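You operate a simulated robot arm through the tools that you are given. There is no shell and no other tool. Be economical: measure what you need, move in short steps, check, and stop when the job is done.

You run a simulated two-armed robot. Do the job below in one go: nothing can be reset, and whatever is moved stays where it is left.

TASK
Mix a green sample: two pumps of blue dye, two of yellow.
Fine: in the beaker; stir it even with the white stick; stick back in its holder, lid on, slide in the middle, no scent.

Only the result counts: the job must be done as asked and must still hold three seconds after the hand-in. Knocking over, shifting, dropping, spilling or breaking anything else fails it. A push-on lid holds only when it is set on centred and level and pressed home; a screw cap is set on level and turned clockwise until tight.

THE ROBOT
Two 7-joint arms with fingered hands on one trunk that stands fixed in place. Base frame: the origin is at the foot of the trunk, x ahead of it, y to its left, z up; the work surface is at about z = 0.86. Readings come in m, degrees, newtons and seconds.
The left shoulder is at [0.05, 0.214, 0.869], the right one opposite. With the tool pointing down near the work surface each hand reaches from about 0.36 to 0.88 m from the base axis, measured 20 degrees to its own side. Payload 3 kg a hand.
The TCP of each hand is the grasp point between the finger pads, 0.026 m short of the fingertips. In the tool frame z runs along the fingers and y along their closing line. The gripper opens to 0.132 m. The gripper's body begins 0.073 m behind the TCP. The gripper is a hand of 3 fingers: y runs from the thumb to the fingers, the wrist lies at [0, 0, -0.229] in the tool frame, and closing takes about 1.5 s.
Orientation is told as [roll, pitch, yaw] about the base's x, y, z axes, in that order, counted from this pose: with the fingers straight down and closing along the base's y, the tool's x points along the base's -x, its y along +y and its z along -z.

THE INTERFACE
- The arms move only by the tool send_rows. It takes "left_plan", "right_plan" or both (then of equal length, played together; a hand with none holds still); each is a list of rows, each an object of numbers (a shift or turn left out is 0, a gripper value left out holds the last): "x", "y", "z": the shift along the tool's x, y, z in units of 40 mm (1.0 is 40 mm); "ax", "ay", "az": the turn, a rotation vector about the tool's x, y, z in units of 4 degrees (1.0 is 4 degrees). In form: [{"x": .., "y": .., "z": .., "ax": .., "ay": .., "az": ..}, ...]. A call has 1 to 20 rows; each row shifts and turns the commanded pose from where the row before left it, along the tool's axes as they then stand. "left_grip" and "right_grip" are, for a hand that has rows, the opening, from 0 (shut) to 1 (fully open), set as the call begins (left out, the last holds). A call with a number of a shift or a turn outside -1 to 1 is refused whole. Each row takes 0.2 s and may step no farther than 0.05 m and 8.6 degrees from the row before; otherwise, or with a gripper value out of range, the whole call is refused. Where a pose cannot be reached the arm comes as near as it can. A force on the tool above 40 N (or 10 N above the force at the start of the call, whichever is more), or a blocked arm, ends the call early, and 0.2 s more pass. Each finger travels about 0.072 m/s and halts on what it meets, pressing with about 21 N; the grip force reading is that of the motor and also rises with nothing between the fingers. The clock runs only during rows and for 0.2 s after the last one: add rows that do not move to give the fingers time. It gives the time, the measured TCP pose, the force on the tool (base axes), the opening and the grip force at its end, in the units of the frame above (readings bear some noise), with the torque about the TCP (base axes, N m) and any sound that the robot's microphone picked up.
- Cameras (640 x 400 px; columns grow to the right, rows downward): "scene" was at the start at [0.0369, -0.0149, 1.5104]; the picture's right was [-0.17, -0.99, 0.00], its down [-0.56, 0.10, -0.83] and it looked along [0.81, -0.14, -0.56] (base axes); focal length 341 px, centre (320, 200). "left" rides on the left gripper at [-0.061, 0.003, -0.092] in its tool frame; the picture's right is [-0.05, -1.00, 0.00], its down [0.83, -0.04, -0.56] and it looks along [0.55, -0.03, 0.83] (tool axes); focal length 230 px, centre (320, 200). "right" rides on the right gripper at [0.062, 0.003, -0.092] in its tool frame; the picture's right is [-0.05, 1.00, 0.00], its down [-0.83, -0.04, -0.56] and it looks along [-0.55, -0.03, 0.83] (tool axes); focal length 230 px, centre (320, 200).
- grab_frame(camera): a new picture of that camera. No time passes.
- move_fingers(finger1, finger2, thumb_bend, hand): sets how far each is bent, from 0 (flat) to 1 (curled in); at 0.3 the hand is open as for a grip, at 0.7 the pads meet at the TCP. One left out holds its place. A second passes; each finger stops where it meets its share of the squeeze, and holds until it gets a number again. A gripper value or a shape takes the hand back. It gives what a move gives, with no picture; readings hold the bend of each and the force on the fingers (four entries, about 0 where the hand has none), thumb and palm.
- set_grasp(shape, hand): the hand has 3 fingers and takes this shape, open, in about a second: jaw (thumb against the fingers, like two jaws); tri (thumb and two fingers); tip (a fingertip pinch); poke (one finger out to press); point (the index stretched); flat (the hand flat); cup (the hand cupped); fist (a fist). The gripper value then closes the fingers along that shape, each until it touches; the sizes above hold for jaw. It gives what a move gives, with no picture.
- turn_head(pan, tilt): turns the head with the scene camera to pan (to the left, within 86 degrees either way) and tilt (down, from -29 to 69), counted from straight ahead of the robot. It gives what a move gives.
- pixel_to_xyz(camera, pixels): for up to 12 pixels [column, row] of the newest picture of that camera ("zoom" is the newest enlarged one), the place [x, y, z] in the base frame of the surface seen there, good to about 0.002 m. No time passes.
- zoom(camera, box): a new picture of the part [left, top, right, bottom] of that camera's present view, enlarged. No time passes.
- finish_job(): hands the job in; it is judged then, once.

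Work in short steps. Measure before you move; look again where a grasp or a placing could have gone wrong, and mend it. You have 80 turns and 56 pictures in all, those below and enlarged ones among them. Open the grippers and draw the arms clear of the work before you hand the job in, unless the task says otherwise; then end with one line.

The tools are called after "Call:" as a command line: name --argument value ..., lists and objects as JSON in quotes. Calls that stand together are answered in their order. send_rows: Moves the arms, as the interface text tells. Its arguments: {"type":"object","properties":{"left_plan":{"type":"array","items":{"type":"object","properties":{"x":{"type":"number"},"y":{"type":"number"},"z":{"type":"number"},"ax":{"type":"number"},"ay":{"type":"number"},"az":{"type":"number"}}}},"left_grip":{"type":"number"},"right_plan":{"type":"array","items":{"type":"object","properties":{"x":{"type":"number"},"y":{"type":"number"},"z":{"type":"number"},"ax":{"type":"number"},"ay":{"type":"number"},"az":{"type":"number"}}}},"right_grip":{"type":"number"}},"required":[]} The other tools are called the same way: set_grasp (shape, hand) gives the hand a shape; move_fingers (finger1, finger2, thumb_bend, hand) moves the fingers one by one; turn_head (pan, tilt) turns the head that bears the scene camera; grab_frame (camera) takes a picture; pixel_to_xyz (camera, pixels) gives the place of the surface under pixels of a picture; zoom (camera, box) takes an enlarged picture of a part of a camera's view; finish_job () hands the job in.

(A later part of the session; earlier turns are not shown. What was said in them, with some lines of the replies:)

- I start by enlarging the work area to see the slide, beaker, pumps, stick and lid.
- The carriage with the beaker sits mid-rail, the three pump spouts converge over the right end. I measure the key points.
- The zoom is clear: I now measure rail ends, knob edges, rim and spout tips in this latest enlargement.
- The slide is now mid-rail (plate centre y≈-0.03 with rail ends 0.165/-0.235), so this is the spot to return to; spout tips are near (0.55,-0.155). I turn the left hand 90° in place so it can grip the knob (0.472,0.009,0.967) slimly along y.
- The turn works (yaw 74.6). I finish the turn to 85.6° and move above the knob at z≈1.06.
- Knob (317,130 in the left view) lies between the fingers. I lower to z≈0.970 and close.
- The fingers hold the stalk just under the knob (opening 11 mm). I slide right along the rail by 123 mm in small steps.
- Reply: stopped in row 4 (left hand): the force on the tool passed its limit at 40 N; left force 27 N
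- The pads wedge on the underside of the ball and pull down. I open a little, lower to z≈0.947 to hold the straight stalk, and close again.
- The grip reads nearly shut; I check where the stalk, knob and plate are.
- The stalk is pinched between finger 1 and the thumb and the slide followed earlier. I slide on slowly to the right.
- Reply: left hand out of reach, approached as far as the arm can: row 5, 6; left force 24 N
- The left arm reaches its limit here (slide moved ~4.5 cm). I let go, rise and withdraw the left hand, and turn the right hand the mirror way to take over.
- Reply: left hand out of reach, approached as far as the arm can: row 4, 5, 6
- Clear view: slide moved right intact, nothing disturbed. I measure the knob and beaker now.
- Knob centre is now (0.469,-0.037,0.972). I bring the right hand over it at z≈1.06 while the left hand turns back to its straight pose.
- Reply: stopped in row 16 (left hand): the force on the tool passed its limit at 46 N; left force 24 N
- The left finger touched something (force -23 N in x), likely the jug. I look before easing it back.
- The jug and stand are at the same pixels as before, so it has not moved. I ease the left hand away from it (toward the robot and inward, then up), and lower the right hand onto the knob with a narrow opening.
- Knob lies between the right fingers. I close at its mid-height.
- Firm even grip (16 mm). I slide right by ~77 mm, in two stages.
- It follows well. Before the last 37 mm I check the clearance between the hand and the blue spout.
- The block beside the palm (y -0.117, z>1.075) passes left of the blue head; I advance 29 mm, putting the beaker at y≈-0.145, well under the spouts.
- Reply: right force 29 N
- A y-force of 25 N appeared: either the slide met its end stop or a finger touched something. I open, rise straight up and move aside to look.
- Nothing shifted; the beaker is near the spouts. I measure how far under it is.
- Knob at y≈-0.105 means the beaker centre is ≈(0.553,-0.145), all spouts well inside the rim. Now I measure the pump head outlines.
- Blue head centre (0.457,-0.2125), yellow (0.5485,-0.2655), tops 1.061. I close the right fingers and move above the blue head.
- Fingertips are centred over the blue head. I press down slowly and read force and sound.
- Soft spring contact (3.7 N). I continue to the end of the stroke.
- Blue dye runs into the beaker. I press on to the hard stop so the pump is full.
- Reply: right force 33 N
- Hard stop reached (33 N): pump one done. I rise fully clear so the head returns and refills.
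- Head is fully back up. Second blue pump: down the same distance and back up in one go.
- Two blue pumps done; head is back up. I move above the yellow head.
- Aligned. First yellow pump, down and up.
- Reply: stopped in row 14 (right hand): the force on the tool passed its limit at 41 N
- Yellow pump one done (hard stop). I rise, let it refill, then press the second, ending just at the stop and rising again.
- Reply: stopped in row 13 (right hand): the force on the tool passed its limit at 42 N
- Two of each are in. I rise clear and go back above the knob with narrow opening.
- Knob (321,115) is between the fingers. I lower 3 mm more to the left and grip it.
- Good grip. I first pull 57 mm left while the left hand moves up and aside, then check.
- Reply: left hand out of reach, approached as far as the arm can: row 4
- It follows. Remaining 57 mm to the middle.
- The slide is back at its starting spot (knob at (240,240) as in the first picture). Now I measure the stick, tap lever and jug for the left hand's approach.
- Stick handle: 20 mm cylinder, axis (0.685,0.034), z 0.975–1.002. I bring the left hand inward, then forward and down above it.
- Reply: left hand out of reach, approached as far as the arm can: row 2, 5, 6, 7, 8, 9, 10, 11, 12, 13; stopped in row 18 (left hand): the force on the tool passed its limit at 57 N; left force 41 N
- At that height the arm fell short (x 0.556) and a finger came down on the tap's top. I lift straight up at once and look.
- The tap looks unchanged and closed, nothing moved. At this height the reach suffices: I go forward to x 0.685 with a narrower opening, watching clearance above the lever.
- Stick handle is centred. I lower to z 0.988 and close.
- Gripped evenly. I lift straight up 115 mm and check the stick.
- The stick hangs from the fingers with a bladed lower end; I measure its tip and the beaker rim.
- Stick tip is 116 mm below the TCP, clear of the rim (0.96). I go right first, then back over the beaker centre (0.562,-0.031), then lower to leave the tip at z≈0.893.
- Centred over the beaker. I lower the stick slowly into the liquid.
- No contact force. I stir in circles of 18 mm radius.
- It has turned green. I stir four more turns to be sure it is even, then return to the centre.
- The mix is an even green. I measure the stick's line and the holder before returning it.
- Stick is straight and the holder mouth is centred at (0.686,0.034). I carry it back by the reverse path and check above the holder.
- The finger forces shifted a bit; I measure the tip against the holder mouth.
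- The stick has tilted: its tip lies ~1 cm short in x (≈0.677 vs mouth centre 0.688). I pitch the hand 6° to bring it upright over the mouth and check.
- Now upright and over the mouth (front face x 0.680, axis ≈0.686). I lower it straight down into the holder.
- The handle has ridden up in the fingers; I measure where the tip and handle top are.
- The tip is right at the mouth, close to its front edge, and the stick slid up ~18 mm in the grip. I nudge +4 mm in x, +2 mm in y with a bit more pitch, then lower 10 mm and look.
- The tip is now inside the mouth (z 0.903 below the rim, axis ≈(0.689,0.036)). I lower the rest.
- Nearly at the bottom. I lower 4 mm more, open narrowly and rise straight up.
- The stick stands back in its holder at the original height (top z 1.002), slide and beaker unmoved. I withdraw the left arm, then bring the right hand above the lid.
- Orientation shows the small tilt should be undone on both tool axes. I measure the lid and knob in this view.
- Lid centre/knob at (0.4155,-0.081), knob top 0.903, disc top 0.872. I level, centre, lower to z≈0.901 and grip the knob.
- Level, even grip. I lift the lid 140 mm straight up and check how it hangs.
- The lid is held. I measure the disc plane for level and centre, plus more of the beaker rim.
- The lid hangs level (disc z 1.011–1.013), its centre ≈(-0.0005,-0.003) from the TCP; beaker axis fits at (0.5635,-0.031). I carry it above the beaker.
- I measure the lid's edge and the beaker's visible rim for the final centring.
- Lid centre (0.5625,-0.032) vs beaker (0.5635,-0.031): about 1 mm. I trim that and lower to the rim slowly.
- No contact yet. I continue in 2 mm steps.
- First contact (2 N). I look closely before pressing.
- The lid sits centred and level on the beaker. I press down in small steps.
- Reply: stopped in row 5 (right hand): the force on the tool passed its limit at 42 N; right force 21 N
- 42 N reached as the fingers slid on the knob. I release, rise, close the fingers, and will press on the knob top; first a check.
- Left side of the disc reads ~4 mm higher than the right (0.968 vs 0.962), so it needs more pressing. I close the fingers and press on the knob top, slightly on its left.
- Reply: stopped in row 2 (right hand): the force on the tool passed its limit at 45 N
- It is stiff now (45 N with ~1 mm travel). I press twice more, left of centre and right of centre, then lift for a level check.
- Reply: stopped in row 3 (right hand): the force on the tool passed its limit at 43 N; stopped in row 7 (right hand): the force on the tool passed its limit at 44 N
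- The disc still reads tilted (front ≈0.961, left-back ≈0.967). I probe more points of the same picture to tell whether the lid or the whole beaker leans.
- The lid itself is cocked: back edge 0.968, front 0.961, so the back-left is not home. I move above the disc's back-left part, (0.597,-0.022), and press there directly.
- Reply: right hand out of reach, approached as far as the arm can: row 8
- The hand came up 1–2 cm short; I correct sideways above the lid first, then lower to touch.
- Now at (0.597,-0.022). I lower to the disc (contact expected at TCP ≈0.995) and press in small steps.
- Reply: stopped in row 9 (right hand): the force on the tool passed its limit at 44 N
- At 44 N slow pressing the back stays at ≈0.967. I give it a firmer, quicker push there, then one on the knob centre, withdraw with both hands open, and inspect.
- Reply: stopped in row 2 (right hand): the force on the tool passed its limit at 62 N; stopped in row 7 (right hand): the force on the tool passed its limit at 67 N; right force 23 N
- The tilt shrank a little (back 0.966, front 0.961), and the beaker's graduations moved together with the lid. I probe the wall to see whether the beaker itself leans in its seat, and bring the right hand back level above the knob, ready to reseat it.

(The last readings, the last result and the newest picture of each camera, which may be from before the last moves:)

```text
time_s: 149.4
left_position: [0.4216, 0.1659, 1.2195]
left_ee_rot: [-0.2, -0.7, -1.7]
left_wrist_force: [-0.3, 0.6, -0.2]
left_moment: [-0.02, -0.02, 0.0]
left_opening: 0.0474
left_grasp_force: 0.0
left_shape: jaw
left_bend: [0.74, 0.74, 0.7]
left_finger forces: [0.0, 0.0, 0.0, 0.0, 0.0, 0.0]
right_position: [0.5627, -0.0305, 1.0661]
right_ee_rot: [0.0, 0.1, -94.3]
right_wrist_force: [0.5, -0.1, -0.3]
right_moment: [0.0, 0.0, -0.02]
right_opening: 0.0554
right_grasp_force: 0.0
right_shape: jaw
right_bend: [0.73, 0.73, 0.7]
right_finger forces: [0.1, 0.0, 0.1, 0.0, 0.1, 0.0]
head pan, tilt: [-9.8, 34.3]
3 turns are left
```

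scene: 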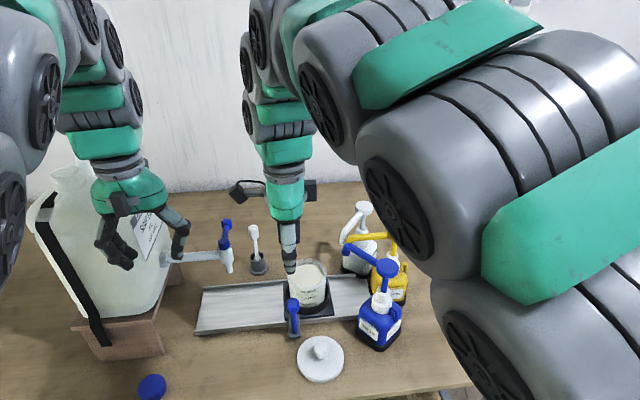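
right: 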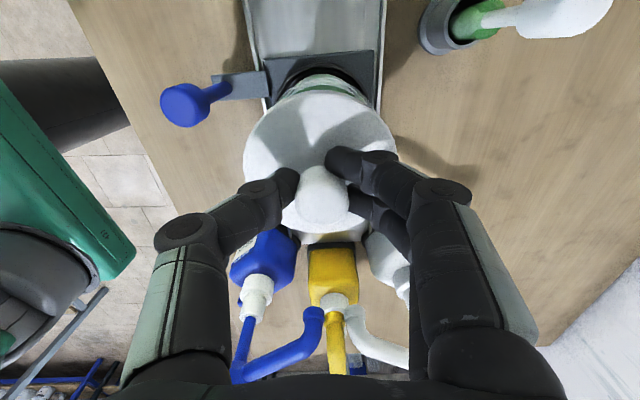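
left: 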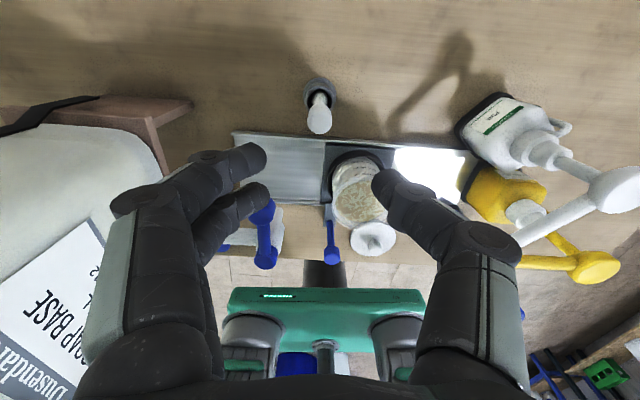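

The hand is level and centred above the knob. I grip the knob, lift a few millimetres to test the hold and let the beaker reseat, set it down, press, then release and rise.

Call:
send_rows --right_plan '[{"z": 0.5}, {"z": 0.5}, {"z": 0.4}, {"z": 0.25}, {"z": 0.1}, {}]'

Call:
send_rows --right_plan '[{}, {}, {}, {}, {}]' --right_grip 0.0

Call:
send_rows --right_plan '[{"z": -0.04}, {"z": -0.04}, {}, {}]'

Call:
send_rows --right_plan '[{"z": 0.04}, {"z": 0.04}, {"z": 0.04}, {"z": 0.04}, {"z": 0.04}, {"z": 0.04}, {"z": 0.04}]'

Call:
send_rows --right_plan '[{}, {}, {}, {}, {"z": -0.3}, {"z": -0.6}, {"z": -0.8}, {"z": -0.8}, {"z": -0.8}, {"z": -0.8}, {"z": -0.6}, {"x": -0.9}, {"x": -0.9}, {"x": -0.9}, {"x": -0.9}, {"x": -0.9}, {"x": -0.9}, {}]' --right_grip 0.42

Call:
zoom --camera "scene" --box '[230, 210, 330, 330]'

Call:
pixel_to_xyz --camera "zoom" --pixels '[[320, 160], [360, 160], [300, 170], [380, 170], [277, 212], [403, 212], [340, 260], [340, 175], [300, 250], [380, 250], [340, 280], [340, 310]]'

```text
time_s: 150.8
left_position: [0.4218, 0.1656, 1.2211]
left_ee_rot: [-0.3, -0.7, -1.6]
left_wrist_force: [0.5, -0.2, -0.6]
left_moment: [0.01, -0.06, -0.02]
left_opening: 0.0473
left_grasp_force: 0.0
left_shape: jaw
left_bend: [0.74, 0.74, 0.7]
left_finger forces: [0.0, 0.0, 0.1, 0.0, 0.0, 0.1]
right_position: [0.5618, -0.0319, 0.9958]
right_ee_rot: [0.0, 0.0, -94.2]
right_wrist_force: [0.0, -0.2, 0.1]
right_moment: [0.0, 0.03, 0.02]
right_opening: 0.0557
right_grasp_force: 0.1
right_shape: jaw
right_bend: [0.73, 0.73, 0.7]
right_finger forces: [0.0, 0.0, 0.0, 0.1, 0.0, 0.1]
head pan, tilt: [-9.8, 34.3]
```

```text
time_s: 152.0
left_position: [0.422, 0.1656, 1.2194]
left_ee_rot: [-0.2, -0.6, -1.6]
left_wrist_force: [-0.5, -0.1, 0.9]
left_moment: [-0.01, -0.01, 0.02]
left_opening: 0.047
left_grasp_force: 0.0
left_shape: jaw
left_bend: [0.74, 0.74, 0.7]
left_finger forces: [0.0, 0.0, 0.1, 0.1, 0.0, 0.1]
right_position: [0.5616, -0.0308, 0.996]
right_ee_rot: [0.0, -0.1, -94.2]
right_wrist_force: [1.2, -0.9, 0.4]
right_moment: [0.01, -0.06, 0.0]
right_opening: 0.0189
right_grasp_force: 20.4
right_shape: jaw
right_bend: [0.73, 0.73, 0.7]
right_finger forces: [8.8, 10.0, 0.0, 0.1, 18.0, 0.1]
head pan, tilt: [-9.8, 34.3]
```

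```text
time_s: 153.0
left_position: [0.4217, 0.1659, 1.2204]
left_ee_rot: [-0.1, -0.7, -1.7]
left_wrist_force: [-0.6, 0.4, -0.3]
left_moment: [0.01, 0.03, -0.03]
left_opening: 0.0475
left_grasp_force: 0.1
left_shape: jaw
left_bend: [0.74, 0.74, 0.7]
left_finger forces: [0.1, 0.0, 0.0, 0.0, 0.1, 0.0]
right_position: [0.562, -0.0304, 0.9986]
right_ee_rot: [0.0, 0.0, -94.2]
right_wrist_force: [-0.3, 0.2, -0.8]
right_moment: [-0.02, 0.01, 0.03]
right_opening: 0.0185
right_grasp_force: 20.6
right_shape: jaw
right_bend: [0.73, 0.73, 0.7]
right_finger forces: [9.2, 10.0, 0.0, 0.1, 18.5, 0.1]
head pan, tilt: [-9.8, 34.3]
```

```text
time_s: 154.5
left_position: [0.422, 0.1655, 1.2198]
left_ee_rot: [-0.2, -0.7, -1.7]
left_wrist_force: [-0.2, 0.4, 0.1]
left_moment: [0.02, 0.02, 0.01]
left_opening: 0.047
left_grasp_force: 0.2
left_shape: jaw
left_bend: [0.74, 0.74, 0.7]
left_finger forces: [0.1, 0.1, 0.0, 0.0, 0.1, 0.0]
right_position: [0.5645, -0.0307, 0.9931]
right_ee_rot: [0.4, 0.1, -94.2]
right_wrist_force: [-1.5, 0.2, 21.3]
right_moment: [-0.02, 0.05, 0.01]
right_opening: 0.0223
right_grasp_force: 20.8
right_shape: jaw
right_bend: [0.73, 0.74, 0.73]
right_finger forces: [11.9, 11.8, 0.0, 0.0, 24.9, 0.0]
head pan, tilt: [-9.8, 34.3]
stopped in row 7 (right hand): the force on the tool passed its limit at 42 N (the readings are from after the stop); the commanded pose is now the measured one
```

```text
time_s: 158.3
left_position: [0.4211, 0.1673, 1.2192]
left_ee_rot: [-0.2, -0.6, -1.7]
left_wrist_force: [-0.5, 0.2, 0.7]
left_moment: [-0.05, 0.01, 0.01]
left_opening: 0.0469
left_grasp_force: 0.1
left_shape: jaw
left_bend: [0.74, 0.74, 0.7]
left_finger forces: [0.0, 0.0, 0.0, 0.1, 0.1, 0.0]
right_position: [0.5464, -0.2478, 1.1764]
right_ee_rot: [0.1, 0.2, -94.3]
right_wrist_force: [0.0, 0.4, 0.3]
right_moment: [0.04, 0.0, 0.03]
right_opening: 0.0553
right_grasp_force: 0.1
right_shape: jaw
right_bend: [0.73, 0.73, 0.7]
right_finger forces: [0.1, 0.0, 0.0, 0.0, 0.1, 0.0]
head pan, tilt: [-9.8, 34.3]
```

```text
3.33 times, centred on (280, 270) of scene
```

zoom: 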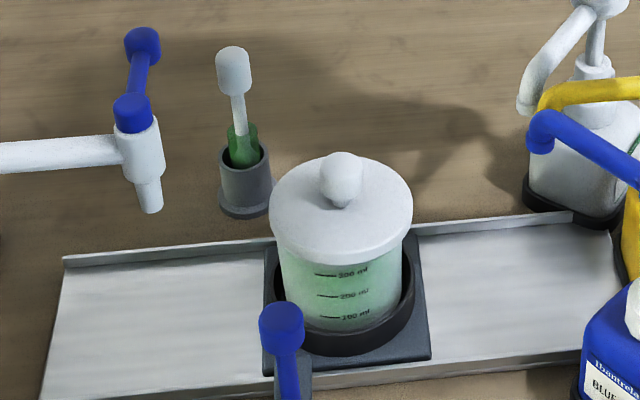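

```text
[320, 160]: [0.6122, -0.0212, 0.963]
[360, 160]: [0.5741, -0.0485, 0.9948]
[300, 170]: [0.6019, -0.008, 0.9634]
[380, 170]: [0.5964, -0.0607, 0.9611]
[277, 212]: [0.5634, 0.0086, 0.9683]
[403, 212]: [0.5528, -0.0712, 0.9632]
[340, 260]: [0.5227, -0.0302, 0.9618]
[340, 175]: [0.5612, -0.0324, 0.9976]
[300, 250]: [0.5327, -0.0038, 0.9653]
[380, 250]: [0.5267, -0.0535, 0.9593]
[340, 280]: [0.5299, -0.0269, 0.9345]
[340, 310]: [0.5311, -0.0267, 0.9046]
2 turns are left
```

Front/back is now level (0.963/0.962); only the left reads a few mm high. I do one firm press on the knob's left side, one final level gripped press, then release, withdraw and open both hands.

Call:
send_rows --right_plan '[{"z": 0.5}, {"z": 0.5}, {"x": 0.787, "y": 0.007}, {"x": 0.787, "y": 0.007}, {"x": 0.787, "y": 0.007}, {"x": 0.787, "y": 0.007}, {"x": 0.787, "y": 0.007}, {"x": 0.787, "y": 0.007}, {"x": 0.787, "y": 0.007}, {"z": 0.8}, {"z": 0.8}, {"z": 0.6}, {"z": 0.25}, {}, {"z": 0.6}, {"z": 0.2}]' --right_grip 0.0

Call:
send_rows --right_plan '[{"z": -0.4}, {"z": -0.8}, {}, {}, {}, {}, {"x": -0.13, "y": -0.05}, {"z": 0.5}, {"z": 0.5}, {"z": 0.4}, {"z": 0.3}, {"z": 0.1}, {}]' --right_grip 0.42

Call:
send_rows --right_plan '[{}, {}, {}, {}, {}, {"z": 0.05}, {"z": 0.05}, {"z": 0.05}, {"z": 0.05}, {"z": 0.05}, {"z": 0.05}]' --right_grip 0.0

Call:
send_rows --right_plan '[{}, {}, {}, {}, {"z": -0.3}, {"z": -0.6}, {"z": -0.8}, {"z": -0.8}, {"z": -0.8}, {"z": -0.8}, {"z": -0.6}, {"x": -0.9}, {"x": -0.9}, {"x": -0.9}, {"x": -0.9}, {"x": -0.9}, {"x": -0.9}, {"z": -0.5}]' --left_plan '[{}, {}, {}, {}, {}, {}, {}, {}, {}, {}, {}, {}, {}, {}, {}, {"y": -0.4}, {"y": -0.4}, {"y": -0.2}]' --right_grip 0.42

Call:
send_rows --right_plan '[{}, {}, {}, {}, {}]' --left_plan '[{}, {}, {}, {}, {}]' --right_grip 1.0 --left_grip 1.0

```text
time_s: 161.6
left_position: [0.4213, 0.1664, 1.2189]
left_ee_rot: [-0.1, -0.6, -1.7]
left_wrist_force: [-0.4, 0.6, -0.3]
left_moment: [0.0, 0.0, -0.02]
left_opening: 0.0471
left_grasp_force: 0.0
left_shape: jaw
left_bend: [0.74, 0.74, 0.7]
left_finger forces: [0.1, 0.1, 0.0, 0.1, 0.1, 0.0]
right_position: [0.5688, -0.0272, 1.0224]
right_ee_rot: [1.0, 0.4, -94.1]
right_wrist_force: [-0.9, 0.6, 11.5]
right_moment: [0.02, 0.04, 0.01]
right_opening: 0.0
right_grasp_force: 21.1
right_shape: jaw
right_bend: [0.64, 0.66, 0.68]
right_finger forces: [0.0, 0.0, 0.0, 0.2, 0.0, 0.1]
head pan, tilt: [-9.8, 34.3]
stopped in row 16 (right hand): the force on the tool passed its limit at 52 N (the readings are from after the stop); the commanded pose is now the measured one
```

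```text
time_s: 164.4
left_position: [0.4215, 0.1662, 1.2195]
left_ee_rot: [-0.2, -0.8, -1.6]
left_wrist_force: [0.7, -0.8, 0.8]
left_moment: [0.0, -0.02, -0.02]
left_opening: 0.0472
left_grasp_force: 0.1
left_shape: jaw
left_bend: [0.74, 0.74, 0.7]
left_finger forces: [0.1, 0.0, 0.1, 0.1, 0.0, 0.1]
right_position: [0.5647, -0.0333, 0.9961]
right_ee_rot: [0.8, 0.3, -94.3]
right_wrist_force: [0.0, 0.0, 0.0]
right_moment: [-0.01, -0.02, 0.01]
right_opening: 0.0548
right_grasp_force: 0.1
right_shape: jaw
right_bend: [0.73, 0.73, 0.7]
right_finger forces: [0.0, 0.0, 0.0, 0.0, 0.1, 0.0]
head pan, tilt: [-9.8, 34.3]
```

```text
time_s: 166.6
left_position: [0.4218, 0.1658, 1.2189]
left_ee_rot: [-0.2, -0.6, -1.6]
left_wrist_force: [1.2, 0.3, 0.8]
left_moment: [-0.06, -0.01, 0.04]
left_opening: 0.0473
left_grasp_force: 0.1
left_shape: jaw
left_bend: [0.74, 0.74, 0.7]
left_finger forces: [0.0, 0.0, 0.1, 0.1, 0.0, 0.0]
right_position: [0.5684, -0.03, 0.992]
right_ee_rot: [1.3, 0.5, -94.1]
right_wrist_force: [-2.2, 1.0, 19.7]
right_moment: [-0.03, 0.11, 0.04]
right_opening: 0.0221
right_grasp_force: 20.9
right_shape: jaw
right_bend: [0.73, 0.74, 0.72]
right_finger forces: [11.3, 12.2, 0.0, 0.0, 24.9, 0.0]
head pan, tilt: [-9.8, 34.3]
heard: snap
stopped in row 10 (right hand): the force on the tool passed its limit at 43 N (the readings are from after the stop); the commanded pose is now the measured one
```

```text
time_s: 170.4
left_position: [0.4198, 0.1242, 1.2189]
left_ee_rot: [-0.3, -0.7, -1.7]
left_wrist_force: [-0.1, -0.5, -0.3]
left_moment: [0.0, -0.01, -0.01]
left_opening: 0.0472
left_grasp_force: 0.0
left_shape: jaw
left_bend: [0.74, 0.74, 0.7]
left_finger forces: [0.0, 0.1, 0.1, 0.0, 0.0, 0.1]
right_position: [0.5497, -0.2515, 1.1967]
right_ee_rot: [1.1, 0.4, -94.1]
right_wrist_force: [0.1, -0.5, -0.2]
right_moment: [0.03, -0.01, -0.04]
right_opening: 0.0552
right_grasp_force: 0.0
right_shape: jaw
right_bend: [0.73, 0.73, 0.7]
right_finger forces: [0.0, 0.0, 0.0, 0.0, 0.1, 0.1]
head pan, tilt: [-9.8, 34.3]
```

```text
time_s: 171.6
left_position: [0.4201, 0.1264, 1.2192]
left_ee_rot: [-0.2, -0.6, -1.7]
left_wrist_force: [-0.4, -0.2, -0.3]
left_moment: [-0.01, 0.0, 0.0]
left_opening: 0.1319
left_grasp_force: 0.0
left_shape: jaw
left_bend: [0.3, 0.3, 0.3]
left_finger forces: [0.1, 0.1, 0.0, 0.0, 0.0, 0.0]
right_position: [0.5491, -0.2514, 1.1955]
right_ee_rot: [1.1, 0.4, -94.1]
right_wrist_force: [-0.6, -1.3, -0.1]
right_moment: [0.01, -0.05, 0.03]
right_opening: 0.132
right_grasp_force: 0.1
right_shape: jaw
right_bend: [0.3, 0.3, 0.3]
right_finger forces: [0.1, 0.1, 0.0, 0.1, 0.0, 0.0]
head pan, tilt: [-9.8, 34.3]
1 turns are left
```

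A "snap" was heard on the last press, so the lid has gone home. Both hands are open and clear, and I hand the job in.

Call:
finish_job

```text
The job is handed in.
```

I mixed the green sample with two pumps of blue, two of yellow and no scent, and stirred it until it looked even. The stick is back in its holder, the slide is in the middle, and the lid snapped on during the last press. I took no picture after that press, so the lid being level is unconfirmed. Along the way the left hand bumped the soap jug and pressed on its tap, but pictures showed neither had moved.
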